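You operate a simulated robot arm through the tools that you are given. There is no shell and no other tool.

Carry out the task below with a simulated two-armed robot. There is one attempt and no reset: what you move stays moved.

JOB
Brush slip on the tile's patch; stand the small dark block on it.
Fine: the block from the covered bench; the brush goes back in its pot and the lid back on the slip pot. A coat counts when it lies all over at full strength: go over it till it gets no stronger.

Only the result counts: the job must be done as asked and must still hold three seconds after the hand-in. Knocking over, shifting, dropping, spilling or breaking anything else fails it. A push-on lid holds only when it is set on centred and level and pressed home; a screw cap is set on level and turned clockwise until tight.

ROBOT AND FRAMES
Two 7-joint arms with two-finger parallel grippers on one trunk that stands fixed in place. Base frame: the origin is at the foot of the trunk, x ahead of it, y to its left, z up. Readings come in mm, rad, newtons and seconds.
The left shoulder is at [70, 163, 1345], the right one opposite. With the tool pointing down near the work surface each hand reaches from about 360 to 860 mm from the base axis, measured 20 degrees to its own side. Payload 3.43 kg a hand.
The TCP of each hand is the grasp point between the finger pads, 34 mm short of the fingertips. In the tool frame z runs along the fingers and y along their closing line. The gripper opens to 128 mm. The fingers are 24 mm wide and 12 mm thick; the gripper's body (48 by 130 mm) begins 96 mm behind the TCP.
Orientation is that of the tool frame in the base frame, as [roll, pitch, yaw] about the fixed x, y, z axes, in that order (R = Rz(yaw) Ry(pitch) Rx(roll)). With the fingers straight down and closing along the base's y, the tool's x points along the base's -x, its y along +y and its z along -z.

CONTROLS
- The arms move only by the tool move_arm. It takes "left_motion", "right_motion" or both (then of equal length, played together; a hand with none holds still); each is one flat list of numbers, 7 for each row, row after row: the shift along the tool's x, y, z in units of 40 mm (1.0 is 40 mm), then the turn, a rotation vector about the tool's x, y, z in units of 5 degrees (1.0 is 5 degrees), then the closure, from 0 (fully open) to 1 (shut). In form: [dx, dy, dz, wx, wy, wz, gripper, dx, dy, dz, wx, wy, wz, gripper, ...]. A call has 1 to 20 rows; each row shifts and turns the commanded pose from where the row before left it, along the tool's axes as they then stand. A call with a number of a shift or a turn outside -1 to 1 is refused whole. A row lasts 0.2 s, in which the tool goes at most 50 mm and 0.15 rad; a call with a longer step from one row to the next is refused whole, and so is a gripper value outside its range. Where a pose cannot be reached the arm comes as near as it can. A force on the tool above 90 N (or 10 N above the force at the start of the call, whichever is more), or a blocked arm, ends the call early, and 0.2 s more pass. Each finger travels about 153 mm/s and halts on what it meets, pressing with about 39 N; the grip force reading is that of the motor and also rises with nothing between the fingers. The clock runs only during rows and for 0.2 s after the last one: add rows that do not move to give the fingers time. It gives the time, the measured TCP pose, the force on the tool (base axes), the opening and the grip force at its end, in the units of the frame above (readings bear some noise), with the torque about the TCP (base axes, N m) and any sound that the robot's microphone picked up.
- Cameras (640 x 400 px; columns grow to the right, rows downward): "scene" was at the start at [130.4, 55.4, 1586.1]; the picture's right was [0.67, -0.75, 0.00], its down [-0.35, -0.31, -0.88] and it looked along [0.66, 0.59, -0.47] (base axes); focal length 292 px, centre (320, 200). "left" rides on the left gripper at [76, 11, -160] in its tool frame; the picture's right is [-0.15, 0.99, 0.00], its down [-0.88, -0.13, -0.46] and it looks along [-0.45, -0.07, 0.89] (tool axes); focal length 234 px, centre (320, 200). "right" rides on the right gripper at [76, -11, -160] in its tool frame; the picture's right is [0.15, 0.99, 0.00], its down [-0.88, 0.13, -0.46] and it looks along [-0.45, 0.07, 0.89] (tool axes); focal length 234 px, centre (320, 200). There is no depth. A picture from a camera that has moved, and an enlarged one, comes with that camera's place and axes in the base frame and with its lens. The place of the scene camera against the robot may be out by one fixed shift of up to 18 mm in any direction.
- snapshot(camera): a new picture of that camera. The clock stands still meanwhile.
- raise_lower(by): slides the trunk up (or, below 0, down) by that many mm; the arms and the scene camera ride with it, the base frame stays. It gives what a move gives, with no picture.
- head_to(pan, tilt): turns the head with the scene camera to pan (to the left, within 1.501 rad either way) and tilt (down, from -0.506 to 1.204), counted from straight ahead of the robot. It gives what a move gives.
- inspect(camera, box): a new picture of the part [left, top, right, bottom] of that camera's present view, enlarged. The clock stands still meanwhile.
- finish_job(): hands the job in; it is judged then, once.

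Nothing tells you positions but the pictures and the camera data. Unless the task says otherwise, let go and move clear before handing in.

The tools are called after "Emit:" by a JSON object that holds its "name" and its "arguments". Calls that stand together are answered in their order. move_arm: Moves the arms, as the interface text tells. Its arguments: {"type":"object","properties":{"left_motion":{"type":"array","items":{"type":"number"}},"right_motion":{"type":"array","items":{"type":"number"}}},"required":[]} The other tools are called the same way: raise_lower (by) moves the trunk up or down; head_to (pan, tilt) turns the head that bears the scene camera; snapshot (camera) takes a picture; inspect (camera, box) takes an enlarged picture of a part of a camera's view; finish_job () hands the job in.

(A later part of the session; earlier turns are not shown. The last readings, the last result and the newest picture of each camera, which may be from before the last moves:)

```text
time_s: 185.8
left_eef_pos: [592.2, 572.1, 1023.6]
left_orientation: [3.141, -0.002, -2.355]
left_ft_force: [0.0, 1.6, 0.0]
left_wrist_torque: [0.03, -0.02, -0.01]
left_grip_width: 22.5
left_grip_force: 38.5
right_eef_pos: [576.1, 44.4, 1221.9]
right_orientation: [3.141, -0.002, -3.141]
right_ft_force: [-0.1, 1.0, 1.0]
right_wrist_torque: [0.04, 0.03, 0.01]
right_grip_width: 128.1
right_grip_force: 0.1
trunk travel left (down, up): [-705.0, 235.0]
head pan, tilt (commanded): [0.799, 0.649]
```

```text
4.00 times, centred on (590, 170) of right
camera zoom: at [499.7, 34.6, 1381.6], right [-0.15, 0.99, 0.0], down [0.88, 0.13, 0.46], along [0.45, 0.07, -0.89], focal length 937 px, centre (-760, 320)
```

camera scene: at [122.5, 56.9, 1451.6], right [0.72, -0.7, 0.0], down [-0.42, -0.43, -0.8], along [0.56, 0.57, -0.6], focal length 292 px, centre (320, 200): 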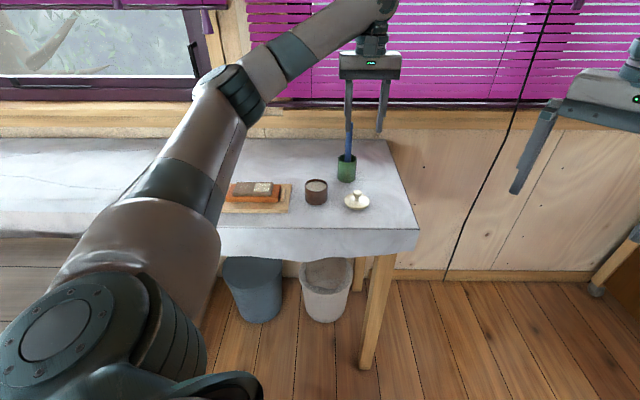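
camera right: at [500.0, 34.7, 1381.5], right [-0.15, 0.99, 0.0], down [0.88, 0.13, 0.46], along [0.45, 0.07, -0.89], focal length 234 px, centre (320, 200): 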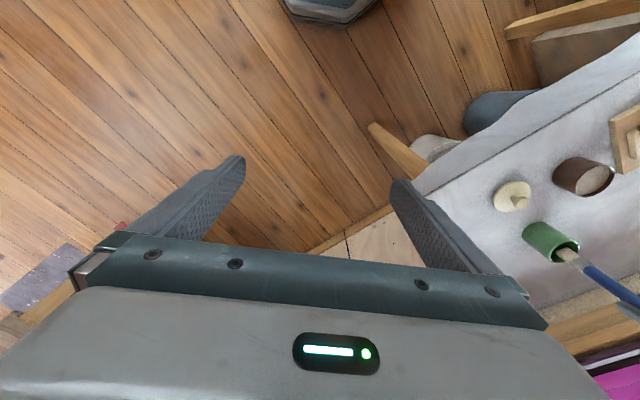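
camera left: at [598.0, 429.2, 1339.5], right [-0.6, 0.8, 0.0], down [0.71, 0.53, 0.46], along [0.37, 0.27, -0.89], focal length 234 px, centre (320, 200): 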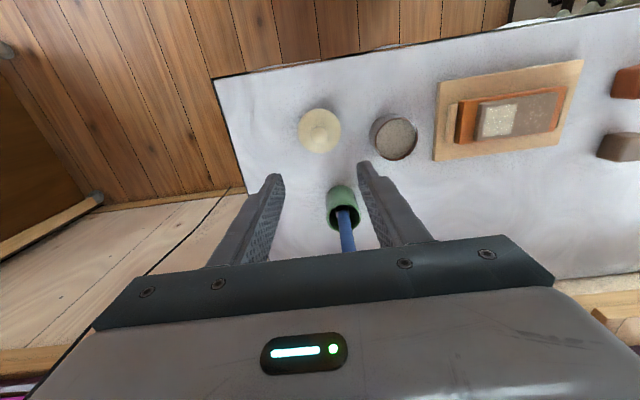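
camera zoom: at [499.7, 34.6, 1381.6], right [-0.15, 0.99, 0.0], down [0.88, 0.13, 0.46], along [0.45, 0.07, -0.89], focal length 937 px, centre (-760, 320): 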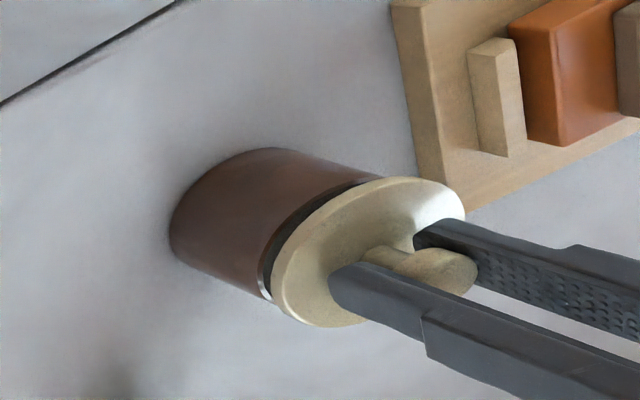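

The lid is concentric with the pot in all three views. I lower it in small steps to its seat.

Emit:
{"name": "move_arm", "arguments": {"left_motion": [0, 0, 0.05, 0, 0, 0, 1, 0, 0, 0.05, 0, 0, 0, 1, 0, 0, 0, 0, 0, 0, 1]}}

Emit:
{"name": "move_arm", "arguments": {"left_motion": [0, 0, 0.05, 0, 0, 0, 1, 0, 0, 0, 0, 0, 0, 1]}}

Emit:
{"name": "move_arm", "arguments": {"left_motion": [0, 0, 0.05, 0, 0, 0, 1, 0, 0, 0, 0, 0, 0, 1]}}

Emit:
{"name": "inspect", "arguments": {"camera": "scene", "box": [290, 140, 350, 215]}}

```text
time_s: 186.6
left_eef_pos: [590.4, 571.5, 1020.0]
left_orientation: [-3.141, 0.001, -2.357]
left_ft_force: [-0.2, -0.3, 0.4]
left_wrist_torque: [0.02, -0.01, -0.05]
left_grip_width: 22.9
left_grip_force: 38.7
right_eef_pos: [576.5, 46.0, 1221.7]
right_orientation: [3.141, -0.001, -3.141]
right_ft_force: [0.2, -0.1, -1.3]
right_wrist_torque: [-0.02, -0.01, 0.03]
right_grip_width: 128.1
right_grip_force: 0.1
trunk travel left (down, up): [-705.0, 235.0]
head pan, tilt (commanded): [0.799, 0.649]
```

```text
time_s: 187.2
left_eef_pos: [590.6, 572.3, 1018.0]
left_orientation: [-3.141, -0.001, -2.356]
left_ft_force: [0.0, -0.5, -0.8]
left_wrist_torque: [0.01, 0.0, -0.03]
left_grip_width: 22.9
left_grip_force: 38.7
right_eef_pos: [575.3, 46.5, 1221.6]
right_orientation: [-3.14, 0.0, 3.142]
right_ft_force: [0.2, -0.7, 0.3]
right_wrist_torque: [-0.01, -0.01, 0.0]
right_grip_width: 127.9
right_grip_force: 0.1
trunk travel left (down, up): [-705.0, 235.0]
head pan, tilt (commanded): [0.799, 0.649]
```

```text
time_s: 187.8
left_eef_pos: [591.2, 572.0, 1016.3]
left_orientation: [-3.141, 0.001, -2.356]
left_ft_force: [0.9, 0.2, -0.5]
left_wrist_torque: [-0.01, 0.02, 0.02]
left_grip_width: 22.5
left_grip_force: 38.7
right_eef_pos: [574.9, 45.7, 1222.2]
right_orientation: [-3.141, -0.001, 3.141]
right_ft_force: [-0.6, -0.1, -0.2]
right_wrist_torque: [-0.03, 0.0, -0.03]
right_grip_width: 128.0
right_grip_force: 0.1
trunk travel left (down, up): [-705.0, 235.0]
head pan, tilt (commanded): [0.799, 0.649]
```

```text
5.33 times, centred on (320, 178) of scene
camera zoom: at [122.8, 56.9, 1451.5], right [0.72, -0.7, 0.0], down [-0.42, -0.43, -0.8], along [0.56, 0.57, -0.6], focal length 1560 px, centre (320, 320)
```

zoom: 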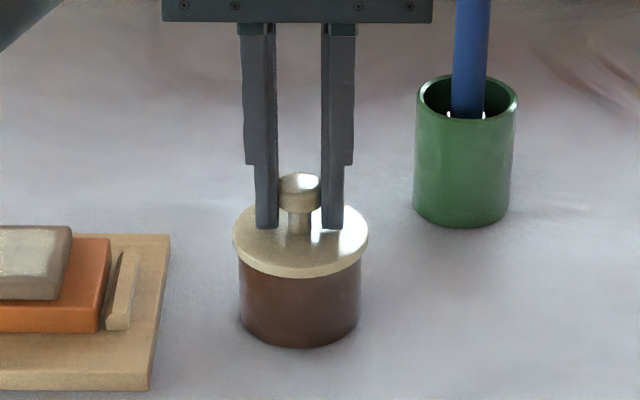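

Emit:
{"name": "move_arm", "arguments": {"left_motion": [0, 0, 0.05, 0, 0, 0, 1, 0, 0, 0, 0, 0, 0, 1]}}

Emit:
{"name": "move_arm", "arguments": {"left_motion": [0, 0, 0.05, 0, 0, 0, 1, 0, 0, 0, 0, 0, 0, 1]}}

```text
time_s: 188.4
left_eef_pos: [591.3, 571.3, 1013.6]
left_orientation: [3.141, 0.0, -2.357]
left_ft_force: [-0.1, 0.3, 2.8]
left_wrist_torque: [-0.01, 0.05, -0.01]
left_grip_width: 22.4
left_grip_force: 39.0
right_eef_pos: [576.1, 45.7, 1222.0]
right_orientation: [-3.141, -0.001, -3.141]
right_ft_force: [-0.5, -0.4, -0.3]
right_wrist_torque: [0.03, 0.03, 0.01]
right_grip_width: 128.0
right_grip_force: 0.0
trunk travel left (down, up): [-705.0, 235.0]
head pan, tilt (commanded): [0.799, 0.649]
```

```text
time_s: 189.0
left_eef_pos: [591.2, 572.1, 1015.0]
left_orientation: [-3.14, 0.005, -2.355]
left_ft_force: [4.1, 4.0, 16.6]
left_wrist_torque: [0.0, 0.07, -0.04]
left_grip_width: 22.8
left_grip_force: 39.3
right_eef_pos: [575.1, 45.1, 1222.3]
right_orientation: [3.14, 0.0, -3.141]
right_ft_force: [0.2, 0.1, -0.1]
right_wrist_torque: [-0.03, 0.02, 0.01]
right_grip_width: 128.0
right_grip_force: 0.1
trunk travel left (down, up): [-705.0, 235.0]
head pan, tilt (commanded): [0.799, 0.649]
```

The lid is in contact with its seat (17 N). I press further while still holding it level, listening for the snap.

Emit:
{"name": "move_arm", "arguments": {"left_motion": [0, 0, 0.05, 0, 0, 0, 1, 0, 0, 0.05, 0, 0, 0, 1, 0, 0, 0, 0, 0, 0, 1]}}

Emit:
{"name": "inspect", "arguments": {"camera": "scene", "box": [290, 140, 350, 215]}}

```text
time_s: 189.8
left_eef_pos: [589.7, 571.9, 1014.1]
left_orientation: [-3.138, 0.008, -2.353]
left_ft_force: [11.6, 12.1, 46.2]
left_wrist_torque: [0.31, -0.21, -0.02]
left_grip_width: 22.8
left_grip_force: 39.1
right_eef_pos: [572.7, 43.4, 1224.0]
right_orientation: [3.14, 0.001, -3.14]
right_ft_force: [0.3, 0.6, 0.3]
right_wrist_torque: [-0.01, -0.03, -0.01]
right_grip_width: 127.7
right_grip_force: 0.0
trunk travel left (down, up): [-705.0, 235.0]
head pan, tilt (commanded): [0.799, 0.649]
```

```text
5.33 times, centred on (320, 178) of scene
camera zoom: at [119.9, 54.1, 1452.2], right [0.72, -0.7, 0.0], down [-0.42, -0.43, -0.8], along [0.56, 0.57, -0.6], focal length 1560 px, centre (320, 320)
```

zoom: 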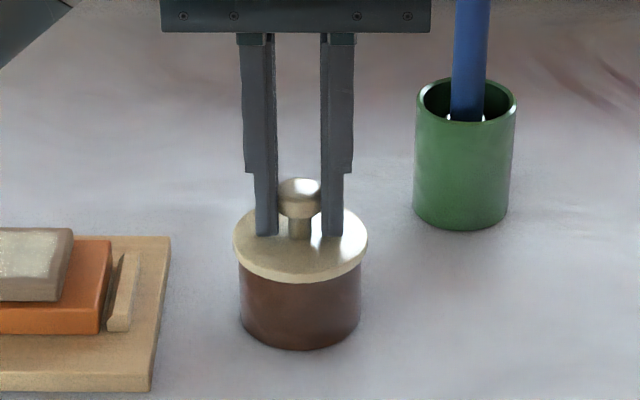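

46 N and no snap while gripped. I relieve the force, let go, and will press on the knob top with closed fingers instead.

Emit:
{"name": "move_arm", "arguments": {"left_motion": [0, 0, -0.05, 0, 0, 0, 1, 0, 0, -0.05, 0, 0, 0, 1, 0, 0, -0.04, 0, 0, 0, 1, 0, 0, 0, 0, 0, 0, 1]}}

Emit:
{"name": "move_arm", "arguments": {"left_motion": [0, 0, 0, 0, 0, 0, 0.9, 0, 0, 0, 0, 0, 0, 0.8, 0, 0, 0, 0, 0, 0, 0.65, 0, 0, 0, 0, 0, 0, 0.65]}}

Emit:
{"name": "inspect", "arguments": {"camera": "scene", "box": [290, 140, 350, 215]}}

Emit:
{"name": "inspect", "arguments": {"camera": "left", "box": [260, 110, 380, 230]}}

```text
time_s: 190.8
left_eef_pos: [590.0, 570.5, 1013.9]
left_orientation: [3.141, -0.001, -2.355]
left_ft_force: [6.8, 5.7, 15.7]
left_wrist_torque: [0.21, -0.29, 0.02]
left_grip_width: 22.7
left_grip_force: 38.7
right_eef_pos: [575.5, 43.3, 1222.5]
right_orientation: [3.14, 0.0, -3.141]
right_ft_force: [0.9, -0.6, -1.1]
right_wrist_torque: [-0.02, 0.03, -0.01]
right_grip_width: 128.1
right_grip_force: 0.1
trunk travel left (down, up): [-705.0, 235.0]
head pan, tilt (commanded): [0.799, 0.649]
```

```text
time_s: 191.8
left_eef_pos: [590.6, 571.5, 1012.9]
left_orientation: [-3.141, 0.0, -2.356]
left_ft_force: [-0.1, -0.5, 0.2]
left_wrist_torque: [-0.02, 0.02, 0.01]
left_grip_width: 44.9
left_grip_force: 0.2
right_eef_pos: [575.1, 46.3, 1221.2]
right_orientation: [-3.141, 0.0, 3.141]
right_ft_force: [1.1, 0.2, -0.4]
right_wrist_torque: [0.05, 0.02, 0.03]
right_grip_width: 128.0
right_grip_force: 0.1
trunk travel left (down, up): [-705.0, 235.0]
head pan, tilt (commanded): [0.799, 0.649]
heard: snap
```

```text
5.33 times, centred on (320, 178) of scene
camera zoom: at [122.8, 56.9, 1451.5], right [0.72, -0.7, 0.0], down [-0.42, -0.43, -0.8], along [0.56, 0.57, -0.6], focal length 1560 px, centre (320, 320)
```

zoom: 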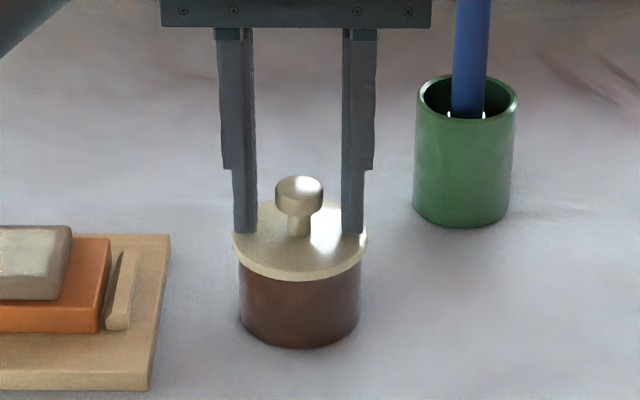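

```text
3.33 times, centred on (320, 170) of left
camera zoom: at [530.2, 527.4, 1173.3], right [-0.6, 0.8, 0.0], down [0.71, 0.53, 0.46], along [0.37, 0.27, -0.89], focal length 781 px, centre (320, 300)
```

zoom: 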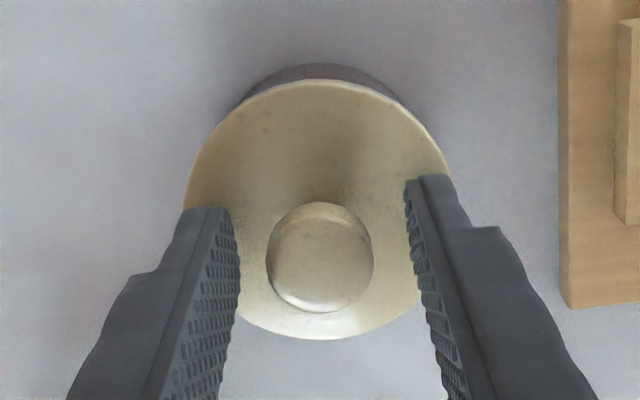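

A snap on release: the lid latched home (gripping had unlatched it before). To be sure I'll rise, close the fingers and press gently on the knob top.

Emit:
{"name": "move_arm", "arguments": {"left_motion": [0, 0, -0.4, 0, 0, 0, 0.65, 0, 0, -0.8, 0, 0, 0, 0.65, 0, 0, -0.4, 0, 0, 0, 0.65, 0, 0, 0, 0, 0, 0, 0.85, 0, 0, 0, 0, 0, 0, 1, 0, 0, 0, 0, 0, 0, 1]}}

Emit:
{"name": "inspect", "arguments": {"camera": "left", "box": [260, 100, 380, 220]}}

Emit:
{"name": "inspect", "arguments": {"camera": "scene", "box": [290, 140, 350, 215]}}

```text
time_s: 193.2
left_eef_pos: [590.5, 572.7, 1078.0]
left_orientation: [3.14, -0.001, -2.356]
left_ft_force: [-0.1, -0.1, -0.8]
left_wrist_torque: [-0.03, -0.01, -0.05]
left_grip_width: 0.0
left_grip_force: 33.2
right_eef_pos: [575.2, 45.4, 1222.1]
right_orientation: [3.141, 0.0, 3.141]
right_ft_force: [0.3, -0.2, 0.2]
right_wrist_torque: [0.0, 0.02, -0.01]
right_grip_width: 128.2
right_grip_force: 0.0
trunk travel left (down, up): [-705.0, 235.0]
head pan, tilt (commanded): [0.799, 0.649]
```

```text
3.33 times, centred on (320, 160) of left
camera zoom: at [529.8, 527.2, 1237.6], right [-0.6, 0.8, 0.0], down [0.71, 0.53, 0.46], along [0.37, 0.27, -0.89], focal length 781 px, centre (320, 333)
```

zoom: 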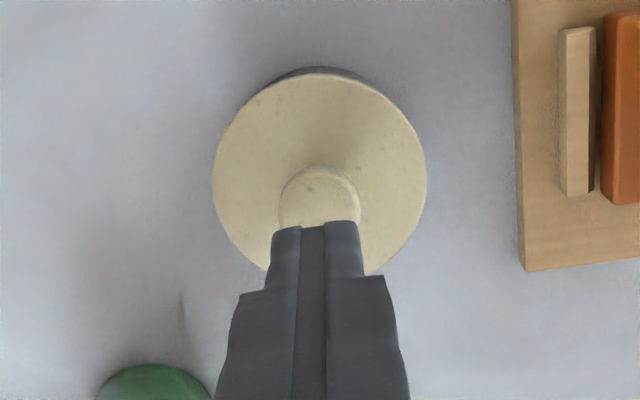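

```text
5.33 times, centred on (320, 178) of scene
camera zoom: at [122.9, 57.0, 1451.5], right [0.72, -0.7, 0.0], down [-0.42, -0.43, -0.8], along [0.56, 0.57, -0.6], focal length 1560 px, centre (320, 320)
```

zoom: 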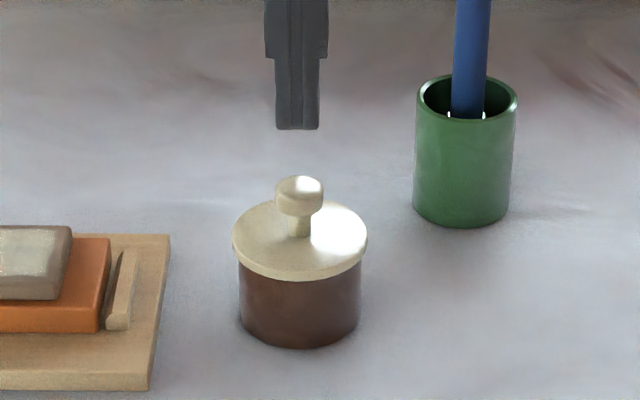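

The lid sits level and centred. I press down on the knob.

Emit:
{"name": "move_arm", "arguments": {"left_motion": [0, 0, 0.4, 0, 0, 0, 1, 0, 0, 0.3, 0, 0, 0, 1, 0, 0, 0.05, 0, 0, 0, 1, 0, 0, 0, 0, 0, 0, 1]}}

Emit:
{"name": "move_arm", "arguments": {"left_motion": [0, 0, 0.06, 0, 0, 0, 1, 0, 0, 0, 0, 0, 0, 1]}}

Emit:
{"name": "move_arm", "arguments": {"left_motion": [0, 0, 0.06, 0, 0, 0, 1, 0, 0, 0, 0, 0, 0, 1]}}

```text
time_s: 194.2
left_eef_pos: [590.2, 572.7, 1048.2]
left_orientation: [3.141, -0.001, -2.357]
left_ft_force: [-0.1, -1.0, 0.0]
left_wrist_torque: [0.0, 0.0, -0.02]
left_grip_width: 0.1
left_grip_force: 33.0
right_eef_pos: [575.9, 46.2, 1222.7]
right_orientation: [3.14, 0.0, 3.141]
right_ft_force: [-0.5, 0.5, 0.8]
right_wrist_torque: [0.0, -0.02, 0.0]
right_grip_width: 128.1
right_grip_force: 0.0
trunk travel left (down, up): [-705.0, 235.0]
head pan, tilt (commanded): [0.799, 0.649]
```

```text
time_s: 194.8
left_eef_pos: [591.7, 571.4, 1045.0]
left_orientation: [3.14, 0.0, -2.356]
left_ft_force: [0.0, -0.3, -0.4]
left_wrist_torque: [-0.01, 0.02, 0.02]
left_grip_width: 0.0
left_grip_force: 33.4
right_eef_pos: [575.3, 45.5, 1221.3]
right_orientation: [3.141, 0.001, 3.14]
right_ft_force: [0.2, 0.0, 0.2]
right_wrist_torque: [0.01, -0.02, 0.01]
right_grip_width: 127.9
right_grip_force: 0.0
trunk travel left (down, up): [-705.0, 235.0]
head pan, tilt (commanded): [0.799, 0.649]
```

```text
time_s: 195.4
left_eef_pos: [591.1, 572.2, 1042.2]
left_orientation: [3.141, 0.0, -2.357]
left_ft_force: [0.4, 0.1, 0.2]
left_wrist_torque: [-0.02, 0.0, 0.0]
left_grip_width: 0.0
left_grip_force: 33.3
right_eef_pos: [575.1, 45.9, 1220.6]
right_orientation: [-3.141, -0.002, 3.14]
right_ft_force: [-0.1, 0.0, 0.5]
right_wrist_torque: [-0.05, 0.02, -0.02]
right_grip_width: 128.2
right_grip_force: 0.0
trunk travel left (down, up): [-705.0, 235.0]
head pan, tilt (commanded): [0.799, 0.649]
```

Emit:
{"name": "move_arm", "arguments": {"left_motion": [0, 0, 0.06, 0, 0, 0, 1, 0, 0, 0, 0, 0, 0, 1]}}

Emit:
{"name": "move_arm", "arguments": {"left_motion": [0, 0, 0.06, 0, 0, 0, 1, 0, 0, 0, 0, 0, 0, 1]}}

Emit:
{"name": "inspect", "arguments": {"camera": "scene", "box": [290, 140, 350, 215]}}

```text
time_s: 196.0
left_eef_pos: [591.3, 570.9, 1040.1]
left_orientation: [-3.141, 0.001, -2.355]
left_ft_force: [-0.1, 0.6, -0.3]
left_wrist_torque: [0.04, 0.0, -0.02]
left_grip_width: 0.0
left_grip_force: 32.7
right_eef_pos: [575.3, 44.5, 1221.7]
right_orientation: [-3.141, 0.002, 3.141]
right_ft_force: [0.5, 0.4, -0.3]
right_wrist_torque: [0.0, -0.05, 0.02]
right_grip_width: 128.1
right_grip_force: 0.1
trunk travel left (down, up): [-705.0, 235.0]
head pan, tilt (commanded): [0.799, 0.649]
```

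```text
time_s: 196.6
left_eef_pos: [591.2, 571.4, 1040.1]
left_orientation: [-3.14, 0.005, -2.354]
left_ft_force: [7.0, 4.4, 19.4]
left_wrist_torque: [0.1, -0.24, -0.02]
left_grip_width: 0.0
left_grip_force: 33.0
right_eef_pos: [574.1, 45.4, 1222.9]
right_orientation: [3.141, 0.0, -3.141]
right_ft_force: [-0.1, 0.1, -0.4]
right_wrist_torque: [0.0, 0.02, 0.05]
right_grip_width: 128.0
right_grip_force: 0.0
trunk travel left (down, up): [-705.0, 235.0]
head pan, tilt (commanded): [0.799, 0.649]
```

```text
5.33 times, centred on (320, 178) of scene
camera zoom: at [121.7, 55.9, 1451.9], right [0.72, -0.7, 0.0], down [-0.42, -0.43, -0.8], along [0.56, 0.57, -0.6], focal length 1560 px, centre (320, 320)
```

zoom: 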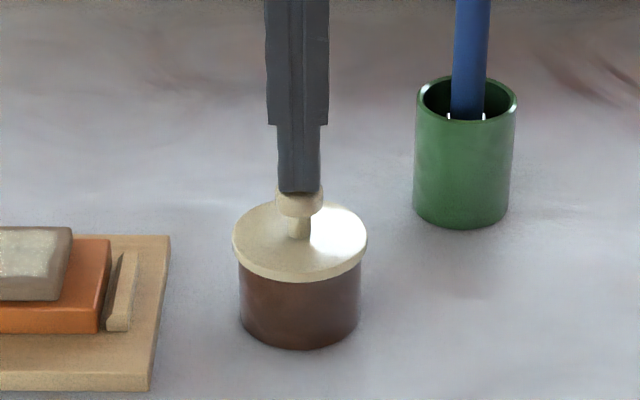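

Firm contact at 19 N, nothing moves. A little more pressure, then straight up and off.

Emit:
{"name": "move_arm", "arguments": {"left_motion": [0, 0, 0.05, 0, 0, 0, 1, 0, 0, 0, 0, 0, 0, 1]}}

Emit:
{"name": "move_arm", "arguments": {"left_motion": [0, 0, -0.1, 0, 0, 0, 1, 0, 0, -0.1, 0, 0, 0, 1, 0, 0, -0.4, 0, 0, 0, 1, 0, 0, -1, 0, 0, 0, 1, 0, 0, -1, 0, 0, 0, 0.8, 0, 0, -1, 0, 0, 0, 0.5, 0, 0, 0, 0, 0, 0, 0.5]}}

Emit:
{"name": "inspect", "arguments": {"camera": "scene", "box": [290, 140, 350, 215]}}

Emit:
{"name": "snapshot", "arguments": {"camera": "left"}}

```text
time_s: 197.2
left_eef_pos: [591.0, 570.5, 1040.5]
left_orientation: [-3.138, 0.008, -2.355]
left_ft_force: [10.9, 10.0, 37.0]
left_wrist_torque: [0.41, -0.44, 0.02]
left_grip_width: 0.1
left_grip_force: 32.9
right_eef_pos: [573.5, 43.0, 1222.5]
right_orientation: [3.14, 0.003, -3.14]
right_ft_force: [0.3, -0.9, 0.3]
right_wrist_torque: [-0.02, 0.0, 0.0]
right_grip_width: 128.2
right_grip_force: 0.0
trunk travel left (down, up): [-705.0, 235.0]
head pan, tilt (commanded): [0.799, 0.649]
```

```text
time_s: 198.8
left_eef_pos: [591.6, 572.4, 1178.8]
left_orientation: [-3.141, -0.002, -2.354]
left_ft_force: [0.4, 0.4, -0.7]
left_wrist_torque: [0.02, 0.03, 0.01]
left_grip_width: 64.0
left_grip_force: 0.0
right_eef_pos: [575.2, 45.7, 1221.4]
right_orientation: [-3.14, 0.0, 3.141]
right_ft_force: [-0.1, 0.5, -0.1]
right_wrist_torque: [-0.01, -0.02, 0.02]
right_grip_width: 128.2
right_grip_force: 0.0
trunk travel left (down, up): [-705.0, 235.0]
head pan, tilt (commanded): [0.799, 0.649]
```

```text
5.33 times, centred on (320, 178) of scene
camera zoom: at [123.2, 57.5, 1451.4], right [0.72, -0.7, 0.0], down [-0.42, -0.43, -0.8], along [0.56, 0.57, -0.61], focal length 1560 px, centre (320, 320)
```

zoom: 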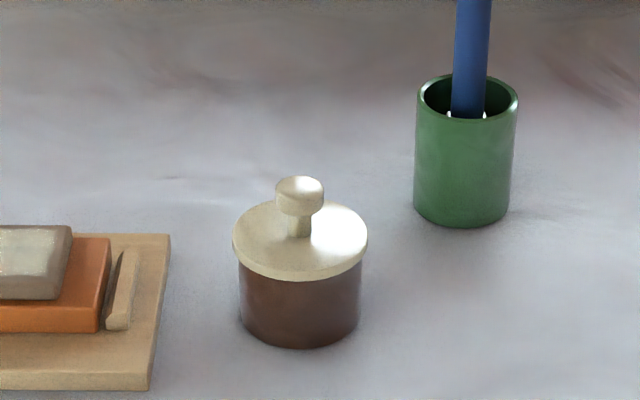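

```text
taken
camera left: at [530.3, 527.9, 1338.5], right [-0.6, 0.8, 0.0], down [0.71, 0.53, 0.45], along [0.36, 0.27, -0.89], focal length 234 px, centre (320, 200)
```

left: 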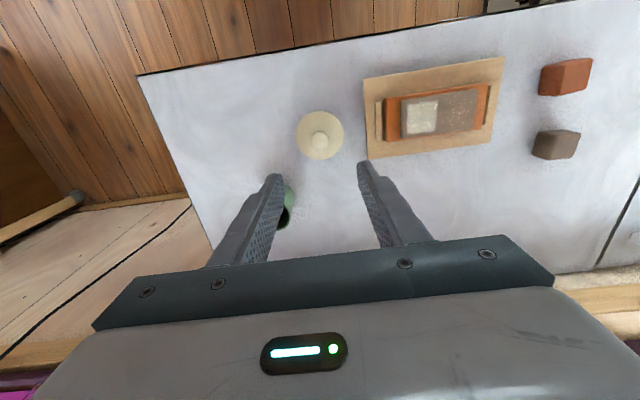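

The lid is home and nothing else has moved. Now the dark block: I tilt the hand 20° again for reach and travel high over the bench to it.

Emit:
{"name": "move_arm", "arguments": {"left_motion": [0, 0, 0, 0, -1, 0, 0.3, 0, 0, 0, 0, -1, 0, 0.3, 0, 0, 0, 0, -1, 0, 0.3, 0, 0, 0, 0, -1, 0, 0.3, -0.1687, 0.895, 0.0614, 0, 0, 0, 0.3, -0.1687, 0.895, 0.0614, 0, 0, 0, 0.3, -0.1687, 0.895, 0.0614, 0, 0, 0, 0.3, -0.1687, 0.895, 0.0614, 0, 0, 0, 0.3, -0.1687, 0.895, 0.0614, 0, 0, 0, 0.3, -0.1687, 0.895, 0.0614, 0, 0, 0, 0.3, -0.1687, 0.895, 0.0614, 0, 0, 0, 0.3, -0.1687, 0.895, 0.0614, 0, 0, 0, 0.3, -0.1687, 0.895, 0.0614, 0, 0, 0, 0.3, -0.1687, 0.895, 0.0614, 0, 0, 0, 0.3, -0.1687, 0.895, 0.0614, 0, 0, 0, 0.3, 0, 0, 0, 0, 0, 0, 0.3]}}

Emit:
{"name": "snapshot", "arguments": {"camera": "left"}}

Emit:
{"name": "snapshot", "arguments": {"camera": "scene"}}

```text
time_s: 202.2
left_eef_pos: [367.8, 906.5, 1178.8]
left_orientation: [3.14, 0.349, -2.356]
left_ft_force: [0.3, -0.2, -0.2]
left_wrist_torque: [0.02, 0.0, 0.0]
left_grip_width: 89.6
left_grip_force: 0.1
right_eef_pos: [574.1, 45.2, 1221.7]
right_orientation: [3.14, 0.001, -3.14]
right_ft_force: [0.3, -0.5, -1.2]
right_wrist_torque: [0.02, -0.02, 0.05]
right_grip_width: 127.9
right_grip_force: 0.2
trunk travel left (down, up): [-705.0, 235.0]
head pan, tilt (commanded): [0.799, 0.649]
```

```text
taken
camera left: at [271.9, 825.3, 1304.3], right [-0.6, 0.8, 0.05], down [0.57, 0.38, 0.73], along [0.56, 0.47, -0.68], focal length 234 px, centre (320, 200)
```

left: 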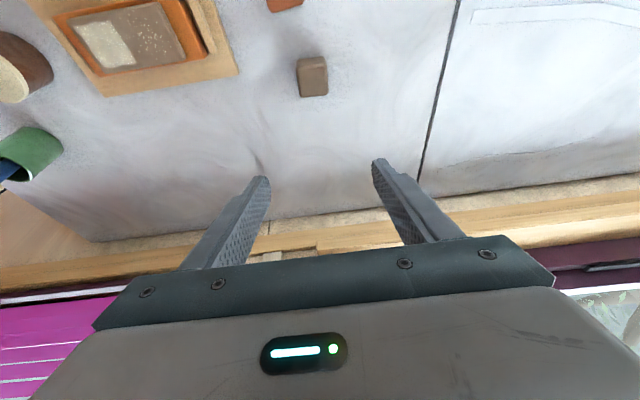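

```text
taken
camera scene: at [123.1, 56.6, 1451.5], right [0.72, -0.7, 0.0], down [-0.42, -0.43, -0.8], along [0.56, 0.57, -0.6], focal length 292 px, centre (320, 200)
```

scene: 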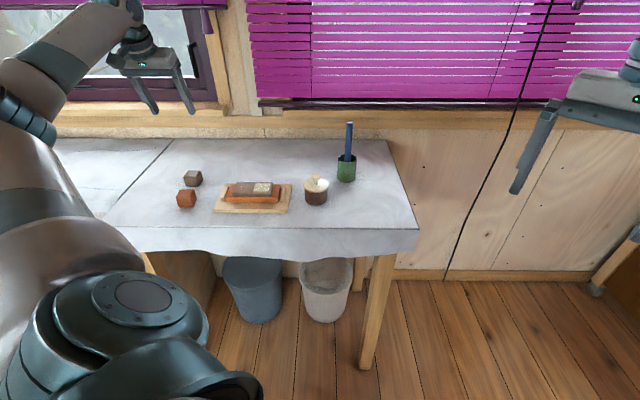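

The hand is over the block at height; I zoom in on the block to refine its position.

Emit:
{"name": "inspect", "arguments": {"camera": "left", "box": [260, 30, 360, 130]}}

Emit:
{"name": "inspect", "arguments": {"camera": "scene", "box": [165, 155, 225, 220]}}

```text
4.00 times, centred on (310, 80) of left
camera zoom: at [271.9, 825.3, 1304.3], right [-0.6, 0.8, 0.05], down [0.57, 0.38, 0.73], along [0.56, 0.47, -0.68], focal length 937 px, centre (360, 680)
```

zoom: 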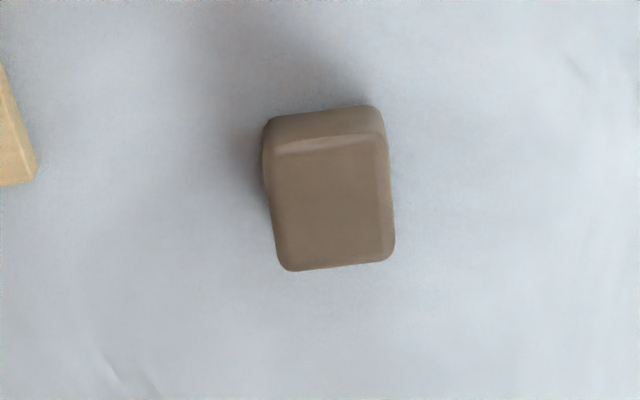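

```text
6.15 times, centred on (195, 188) of scene
camera zoom: at [123.1, 56.6, 1451.5], right [0.72, -0.7, 0.0], down [-0.42, -0.43, -0.8], along [0.56, 0.57, -0.6], focal length 1800 px, centre (1089, 277)
```

zoom: 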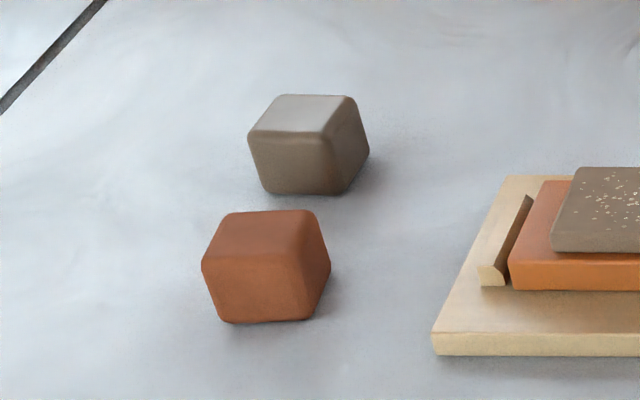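

The block is a roughly 40 mm cube at about (367, 907.5), turned about 4.5° from the bench axes. I match that turn and descend with the fingers open.

Emit:
{"name": "move_arm", "arguments": {"left_motion": [0, 0.028, 0, 0.308, 0, 0.846, 0.3, 0.2565, 0, 0.705, 0, 0, 0, 0.3, 0.2565, 0, 0.705, 0, 0, 0, 0.3, 0.2565, 0, 0.705, 0, 0, 0, 0.3, 0.2565, 0, 0.705, 0, 0, 0, 0.3, 0.2565, 0, 0.705, 0, 0, 0, 0.3, 0.171, 0, 0.47, 0, 0, 0, 0.3, 0, 0, 0, 0, 0, 0, 0.3]}}

Emit:
{"name": "snapshot", "arguments": {"camera": "left"}}

Emit:
{"name": "inspect", "arguments": {"camera": "scene", "box": [150, 120, 250, 220]}}

```text
time_s: 204.0
left_eef_pos: [368.4, 907.5, 1010.6]
left_orientation: [-3.14, 0.35, -2.434]
left_ft_force: [0.1, -1.0, -0.4]
left_wrist_torque: [-0.02, 0.0, -0.01]
left_grip_width: 89.5
left_grip_force: 0.1
right_eef_pos: [575.6, 45.2, 1222.3]
right_orientation: [3.141, -0.001, 3.142]
right_ft_force: [-0.3, 0.9, -0.4]
right_wrist_torque: [0.04, -0.02, -0.01]
right_grip_width: 128.1
right_grip_force: 0.0
trunk travel left (down, up): [-705.0, 235.0]
head pan, tilt (commanded): [0.799, 0.649]
```

```text
taken
camera left: at [265.1, 834.5, 1134.0], right [-0.54, 0.84, 0.05], down [0.59, 0.34, 0.73], along [0.6, 0.42, -0.68], focal length 234 px, centre (320, 200)
```

left: 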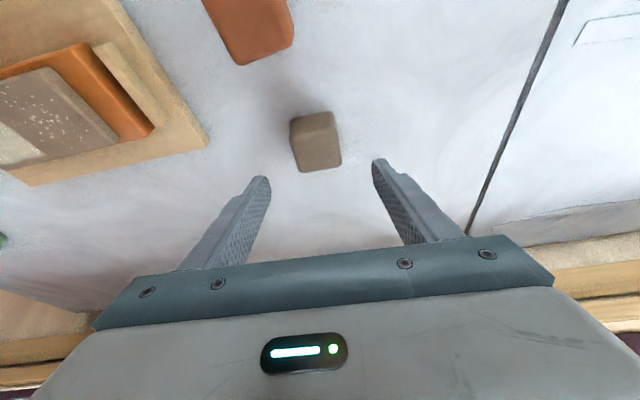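

```text
4.00 times, centred on (200, 170) of scene
camera zoom: at [122.6, 56.7, 1451.6], right [0.72, -0.7, 0.0], down [-0.42, -0.43, -0.8], along [0.56, 0.57, -0.6], focal length 1170 px, centre (800, 320)
```

zoom: 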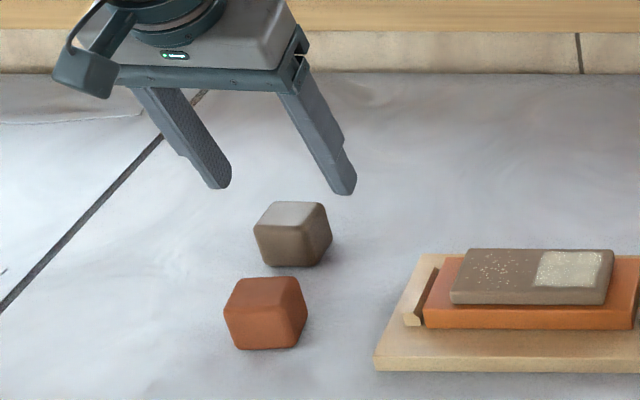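

The block is centred under the open fingers. I go down to grip height.

Emit:
{"name": "move_arm", "arguments": {"left_motion": [0.171, 0, 0.47, 0, 0, 0, 0.3, 0.171, 0, 0.47, 0, 0, 0, 0.3, 0.0735, 0, 0.202, 0, 0, 0, 0.3, 0, 0, 0, 0, 0, 0, 0.3]}}

Emit:
{"name": "snapshot", "arguments": {"camera": "left"}}

Emit:
{"name": "inspect", "arguments": {"camera": "scene", "box": [150, 120, 250, 220]}}

```text
time_s: 205.0
left_eef_pos: [368.0, 905.9, 959.5]
left_orientation: [-3.141, 0.349, -2.435]
left_ft_force: [0.5, 0.3, 0.2]
left_wrist_torque: [0.0, 0.02, -0.03]
left_grip_width: 89.6
left_grip_force: 0.0
right_eef_pos: [575.2, 45.3, 1221.8]
right_orientation: [3.14, 0.0, 3.14]
right_ft_force: [0.2, -0.5, 0.7]
right_wrist_torque: [0.02, 0.02, 0.0]
right_grip_width: 128.1
right_grip_force: 0.1
trunk travel left (down, up): [-705.0, 235.0]
head pan, tilt (commanded): [0.799, 0.649]
```

```text
taken
camera left: at [265.3, 834.6, 1084.6], right [-0.54, 0.84, 0.05], down [0.59, 0.34, 0.73], along [0.6, 0.42, -0.68], focal length 234 px, centre (320, 200)
```

left: 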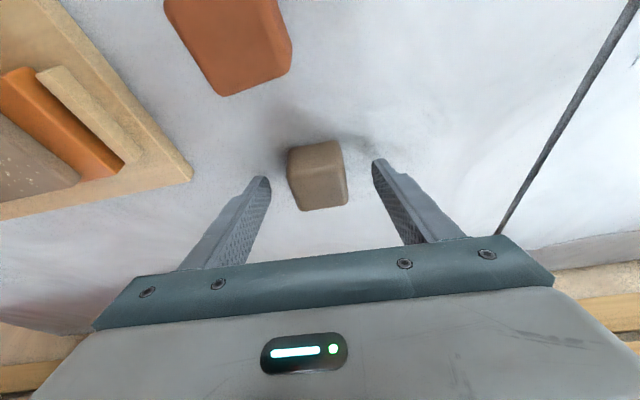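

```text
4.00 times, centred on (200, 170) of scene
camera zoom: at [122.7, 57.0, 1451.5], right [0.72, -0.7, 0.0], down [-0.42, -0.43, -0.8], along [0.56, 0.57, -0.6], focal length 1170 px, centre (800, 320)
```

zoom: 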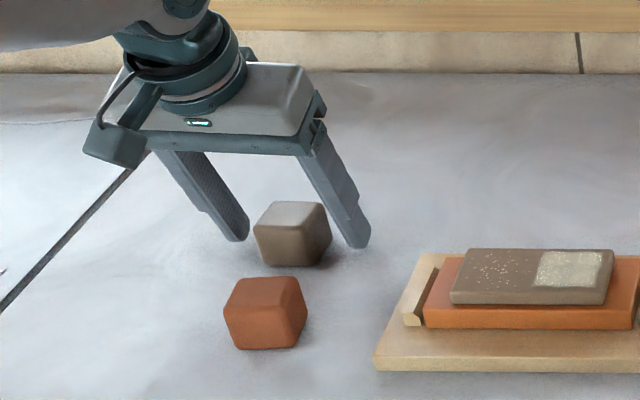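

The fingers straddle the block evenly. I close on it.

Emit:
{"name": "move_arm", "arguments": {"left_motion": [0, 0, 0, 0, 0, 0, 0.45, 0, 0, 0, 0, 0, 0, 0.58, 0, 0, 0, 0, 0, 0, 0.65, 0, 0, 0, 0, 0, 0, 0.72, 0, 0, 0, 0, 0, 0, 0.85, 0, 0, 0, 0, 0, 0, 1, 0, 0, 0, 0, 0, 0, 1]}}

Emit:
{"name": "snapshot", "arguments": {"camera": "left"}}

Emit:
{"name": "inspect", "arguments": {"camera": "scene", "box": [150, 120, 250, 220]}}

```text
time_s: 206.6
left_eef_pos: [367.1, 907.7, 960.6]
left_orientation: [-3.141, 0.348, -2.434]
left_ft_force: [0.0, 0.6, 0.9]
left_wrist_torque: [0.0, 0.06, -0.02]
left_grip_width: 43.9
left_grip_force: 39.5
right_eef_pos: [576.2, 45.3, 1221.3]
right_orientation: [3.141, 0.0, -3.141]
right_ft_force: [0.8, -0.2, 0.8]
right_wrist_torque: [-0.01, 0.01, 0.0]
right_grip_width: 127.9
right_grip_force: 0.0
trunk travel left (down, up): [-705.0, 235.0]
head pan, tilt (commanded): [0.799, 0.649]
```

```text
taken
camera left: at [265.3, 834.5, 1084.9], right [-0.54, 0.84, 0.05], down [0.59, 0.34, 0.73], along [0.6, 0.42, -0.68], focal length 234 px, centre (320, 200)
```

left: 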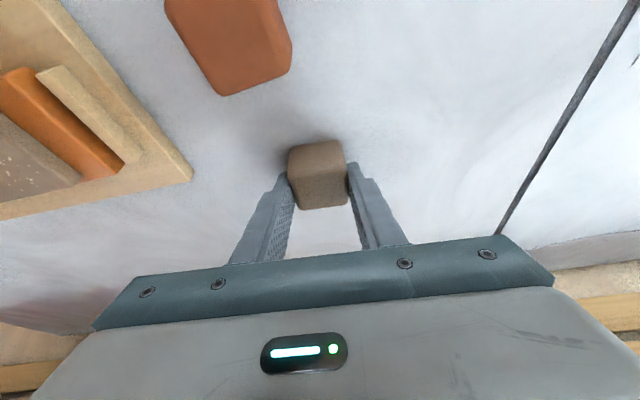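

```text
4.00 times, centred on (200, 170) of scene
camera zoom: at [122.7, 56.8, 1451.5], right [0.72, -0.7, 0.0], down [-0.42, -0.43, -0.8], along [0.56, 0.57, -0.6], focal length 1170 px, centre (800, 320)
```

zoom: 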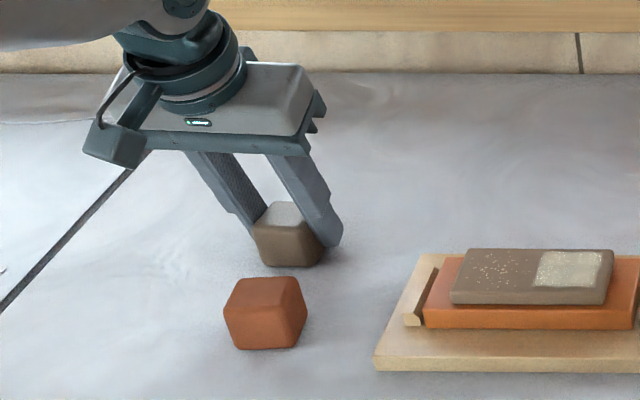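

The block is gripped at 44 mm. I lift it slowly and check for slip.

Emit:
{"name": "move_arm", "arguments": {"left_motion": [-0.0171, 0, -0.047, 0, 0, 0, 1, -0.0342, 0, -0.094, 0, 0, 0, 1, -0.0342, 0, -0.094, 0, 0, 0, 1, -0.0342, 0, -0.094, 0, 0, 0, 1, -0.0342, 0, -0.094, 0, 0, 0, 1, -0.0342, 0, -0.094, 0, 0, 0, 1]}}

Emit:
{"name": "inspect", "arguments": {"camera": "left", "box": [240, 100, 400, 260]}}

Emit:
{"name": "inspect", "arguments": {"camera": "scene", "box": [150, 120, 250, 220]}}

```text
time_s: 208.0
left_eef_pos: [367.9, 906.7, 984.3]
left_orientation: [3.141, 0.349, -2.435]
left_ft_force: [0.3, -0.4, -1.6]
left_wrist_torque: [-0.03, -0.02, -0.05]
left_grip_width: 43.8
left_grip_force: 39.1
right_eef_pos: [575.0, 44.7, 1221.2]
right_orientation: [3.141, 0.0, -3.141]
right_ft_force: [-0.2, -1.0, 0.9]
right_wrist_torque: [-0.02, 0.0, 0.01]
right_grip_width: 128.2
right_grip_force: 0.1
trunk travel left (down, up): [-705.0, 235.0]
head pan, tilt (commanded): [0.799, 0.649]
```

```text
2.50 times, centred on (320, 180) of left
camera zoom: at [265.6, 834.8, 1106.9], right [-0.54, 0.84, 0.05], down [0.59, 0.34, 0.73], along [0.6, 0.42, -0.68], focal length 585 px, centre (320, 250)
```

zoom: 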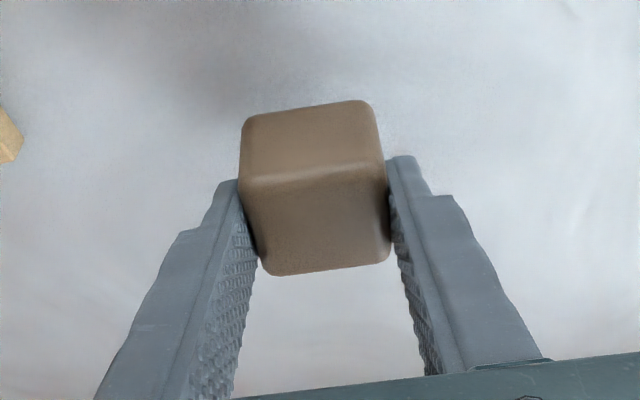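

```text
4.00 times, centred on (200, 170) of scene
camera zoom: at [122.8, 57.2, 1451.5], right [0.72, -0.7, 0.0], down [-0.42, -0.43, -0.8], along [0.56, 0.57, -0.6], focal length 1170 px, centre (800, 320)
```

zoom: 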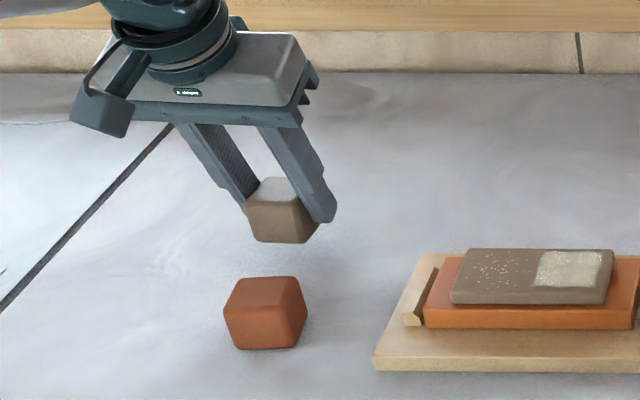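

The block is held firmly; its measured size is about 44 x 44 x 33 mm. I raise it above the tile's height, turn it in line with the tile and carry it toward the coated patch.

Emit:
{"name": "move_arm", "arguments": {"left_motion": [-0.053, 0, -0.1457, 0, 0, 0, 1, -0.053, 0, -0.1457, 0, 0, 0, 1, -0.053, 0, -0.1457, 0, 0, 0, 1, -0.053, 0, -0.1457, 0, 0, 0, 1, -0.053, 0, -0.1457, 0, 0, 0, 1, -0.053, 0, -0.1457, 0, 0, 0, 1, -0.053, 0, -0.1457, 0, 0, 0, 1, -0.053, 0, -0.1457, 0, 0, 0, 1, -0.053, 0, -0.1457, 0, 0, 0, 1, 0, 0, 0, -0.137, 0, -0.376, 1, 0, 0, 0, -0.137, 0, -0.376, 1, 0, 0, 0, 0, 0, 0, 1]}}

Emit:
{"name": "inspect", "arguments": {"camera": "left", "box": [240, 100, 400, 260]}}

Emit:
{"name": "snapshot", "arguments": {"camera": "scene"}}

```text
time_s: 210.6
left_eef_pos: [366.6, 906.0, 1038.0]
left_orientation: [3.14, 0.349, -2.364]
left_ft_force: [0.6, -0.6, -1.6]
left_wrist_torque: [0.0, 0.02, -0.01]
left_grip_width: 43.7
left_grip_force: 39.0
right_eef_pos: [576.0, 45.6, 1221.4]
right_orientation: [-3.141, 0.0, 3.141]
right_ft_force: [-0.2, 0.5, -0.1]
right_wrist_torque: [-0.01, 0.01, 0.01]
right_grip_width: 127.7
right_grip_force: 0.1
trunk travel left (down, up): [-705.0, 235.0]
head pan, tilt (commanded): [0.799, 0.649]
```

```text
2.50 times, centred on (320, 180) of left
camera zoom: at [270.3, 827.4, 1162.6], right [-0.6, 0.8, 0.05], down [0.57, 0.38, 0.73], along [0.57, 0.46, -0.68], focal length 585 px, centre (320, 250)
```

zoom: 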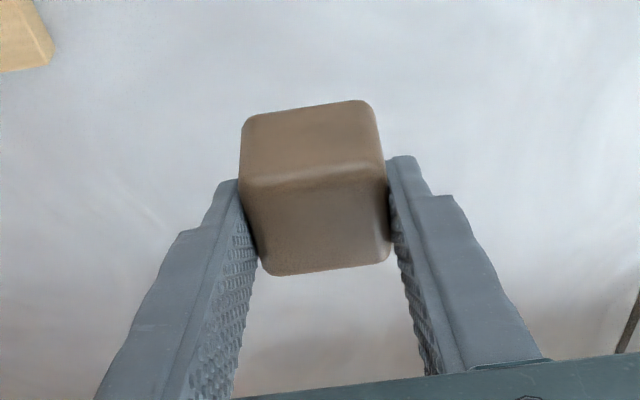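

```text
taken
camera scene: at [122.7, 57.2, 1451.5], right [0.72, -0.7, 0.0], down [-0.42, -0.43, -0.8], along [0.56, 0.57, -0.6], focal length 292 px, centre (320, 200)
```

scene: 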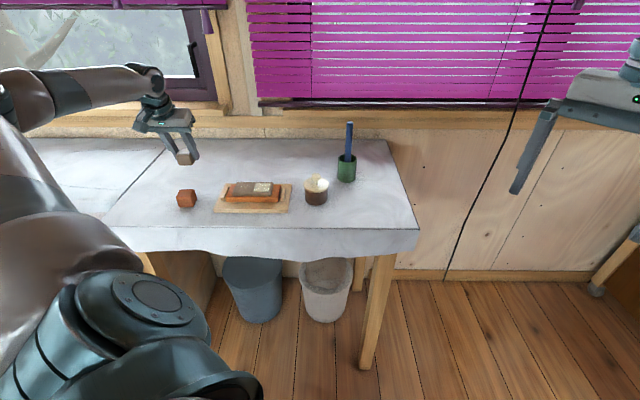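

No slip. I carry the block slowly across to hover over the patch.

Emit:
{"name": "move_arm", "arguments": {"left_motion": [0.033, -0.1, -0.012, 0, 0, 0, 1, 0.065, -0.1978, -0.02366, 0, 0, 0, 1, 0.065, -0.1978, -0.02366, 0, 0, 0, 1, 0.065, -0.1978, -0.02366, 0, 0, 0, 1, 0.065, -0.1978, -0.02366, 0, 0, 0, 1, 0.065, -0.1978, -0.02366, 0, 0, 0, 1, 0.065, -0.1978, -0.02366, 0, 0, 0, 1, 0.065, -0.1978, -0.02366, 0, 0, 0, 1, 0.065, -0.1978, -0.02366, 0, 0, 0, 1, 0.065, -0.1978, -0.02366, 0, 0, 0, 1, 0.065, -0.1978, -0.02366, 0, 0, 0, 1, 0.065, -0.1978, -0.02366, 0, 0, 0, 1, 0.065, -0.1978, -0.02366, 0, 0, 0, 1, 0.065, -0.1978, -0.02366, 0, 0, 0, 1, 0.065, -0.1978, -0.02366, 0, 0, 0, 1, 0.065, -0.1978, -0.02366, 0, 0, 0, 1]}}

Emit:
{"name": "move_arm", "arguments": {"left_motion": [0.065, -0.1978, -0.02366, 0, 0, 0, 1, 0.065, -0.1978, -0.02366, 0, 0, 0, 1, 0.065, -0.1978, -0.02366, 0, 0, 0, 1, 0.065, -0.1978, -0.02366, 0, 0, 0, 1, 0.065, -0.1978, -0.02366, 0, 0, 0, 1, 0.065, -0.1978, -0.02366, 0, 0, 0, 1, 0.065, -0.1978, -0.02366, 0, 0, 0, 1, 0.065, -0.1978, -0.02366, 0, 0, 0, 1, 0.065, -0.1978, -0.02366, 0, 0, 0, 1, 0.065, -0.1978, -0.02366, 0, 0, 0, 1, 0.065, -0.1978, -0.02366, 0, 0, 0, 1, 0.065, -0.1978, -0.02366, 0, 0, 0, 1, 0.065, -0.1978, -0.02366, 0, 0, 0, 1, 0.033, -0.1, -0.012, 0, 0, 0, 1, 0, 0, 0, 0, 0, 0, 1]}}

Emit:
{"name": "snapshot", "arguments": {"camera": "left"}}

Emit:
{"name": "inspect", "arguments": {"camera": "scene", "box": [205, 120, 305, 220]}}

```text
time_s: 214.0
left_eef_pos: [423.4, 789.4, 1037.8]
left_orientation: [-3.142, 0.349, -2.364]
left_ft_force: [0.3, 0.1, -1.2]
left_wrist_torque: [-0.01, -0.01, 0.01]
left_grip_width: 43.6
left_grip_force: 39.0
right_eef_pos: [576.4, 45.9, 1220.9]
right_orientation: [-3.141, -0.002, 3.142]
right_ft_force: [-0.3, 0.0, 0.9]
right_wrist_torque: [0.02, -0.01, -0.02]
right_grip_width: 128.0
right_grip_force: 0.0
trunk travel left (down, up): [-705.0, 235.0]
head pan, tilt (commanded): [0.799, 0.649]
```

```text
time_s: 217.2
left_eef_pos: [471.3, 686.9, 1037.3]
left_orientation: [3.141, 0.348, -2.364]
left_ft_force: [0.8, 0.9, -1.6]
left_wrist_torque: [-0.01, 0.0, -0.03]
left_grip_width: 43.8
left_grip_force: 39.5
right_eef_pos: [575.0, 45.1, 1221.8]
right_orientation: [3.142, 0.0, 3.141]
right_ft_force: [-0.7, 1.1, -0.2]
right_wrist_torque: [0.02, -0.02, 0.0]
right_grip_width: 127.8
right_grip_force: 0.2
trunk travel left (down, up): [-705.0, 235.0]
head pan, tilt (commanded): [0.799, 0.649]
```

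```text
taken
camera left: at [374.5, 608.2, 1161.5], right [-0.6, 0.8, 0.05], down [0.57, 0.38, 0.73], along [0.57, 0.46, -0.68], focal length 234 px, centre (320, 200)
```

left: 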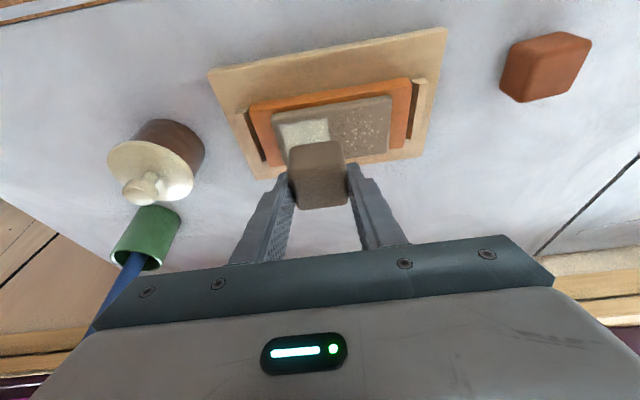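

```text
4.00 times, centred on (255, 170) of scene
camera zoom: at [122.8, 57.1, 1451.5], right [0.72, -0.7, 0.0], down [-0.42, -0.43, -0.8], along [0.56, 0.57, -0.6], focal length 1170 px, centre (580, 320)
```

zoom: 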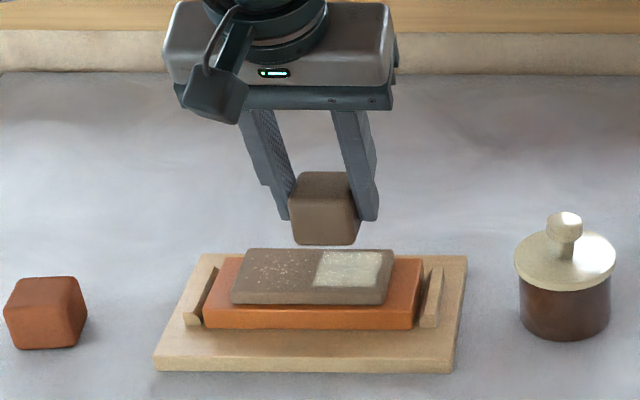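

The block needs to go about 9 mm to the right and 2 mm nearer. I correct and lower to about 8 mm above the patch to compare edges.

Emit:
{"name": "move_arm", "arguments": {"left_motion": [0.0247, -0.11, -0.009, 0, 0, 0, 1, 0.0247, -0.11, -0.009, 0, 0, 0, 1, 0.0492, 0, 0.135, 0, 0, 0, 1, 0.0492, 0, 0.135, 0, 0, 0, 1, 0.0492, 0, 0.135, 0, 0, 0, 1, 0.0492, 0, 0.135, 0, 0, 0, 1, 0, 0, 0, 0, 0, 0, 1]}}

Emit:
{"name": "inspect", "arguments": {"camera": "left", "box": [240, 90, 400, 230]}}

Emit:
{"name": "inspect", "arguments": {"camera": "scene", "box": [225, 150, 285, 210]}}

Emit:
{"name": "inspect", "arguments": {"camera": "right", "box": [560, 60, 640, 200]}}

```text
time_s: 218.8
left_eef_pos: [476.3, 680.2, 1013.6]
left_orientation: [-3.141, 0.348, -2.364]
left_ft_force: [-0.2, 0.3, -1.4]
left_wrist_torque: [0.02, -0.01, 0.01]
left_grip_width: 43.5
left_grip_force: 39.0
right_eef_pos: [575.4, 46.2, 1222.3]
right_orientation: [-3.141, 0.0, -3.141]
right_ft_force: [-0.3, 0.0, 0.8]
right_wrist_torque: [-0.01, 0.0, -0.01]
right_grip_width: 127.9
right_grip_force: 0.0
trunk travel left (down, up): [-705.0, 235.0]
head pan, tilt (commanded): [0.799, 0.649]
```

```text
2.86 times, centred on (320, 160) of left
camera zoom: at [379.3, 600.1, 1138.1], right [-0.6, 0.8, 0.05], down [0.57, 0.38, 0.73], along [0.57, 0.46, -0.68], focal length 669 px, centre (320, 314)
```

zoom: 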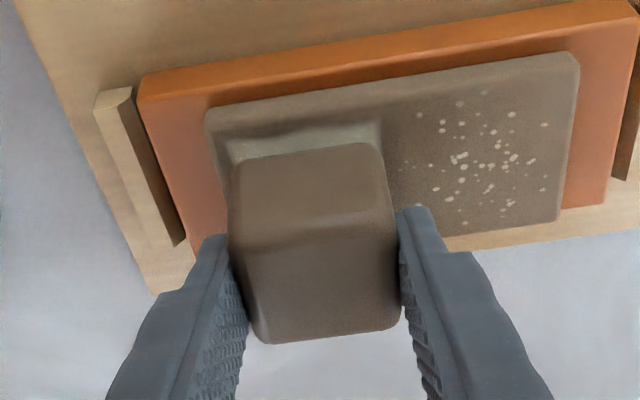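

```text
6.67 times, centred on (255, 180) of scene
camera zoom: at [122.8, 57.0, 1451.5], right [0.72, -0.7, 0.0], down [-0.42, -0.43, -0.8], along [0.56, 0.57, -0.6], focal length 1950 px, centre (753, 333)
```

zoom: 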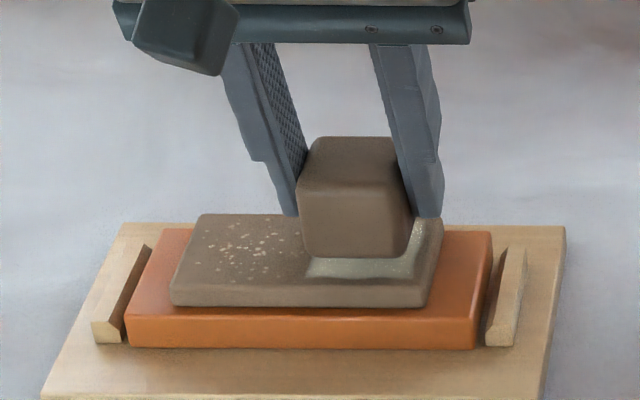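

```text
2.86 times, centred on (600, 130) of right
camera zoom: at [499.7, 34.8, 1381.6], right [-0.15, 0.99, 0.0], down [0.88, 0.13, 0.46], along [0.45, 0.07, -0.89], focal length 669 px, centre (-480, 400)
```

zoom: 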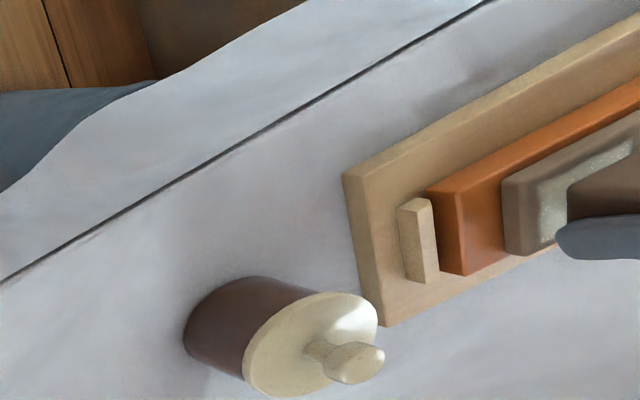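

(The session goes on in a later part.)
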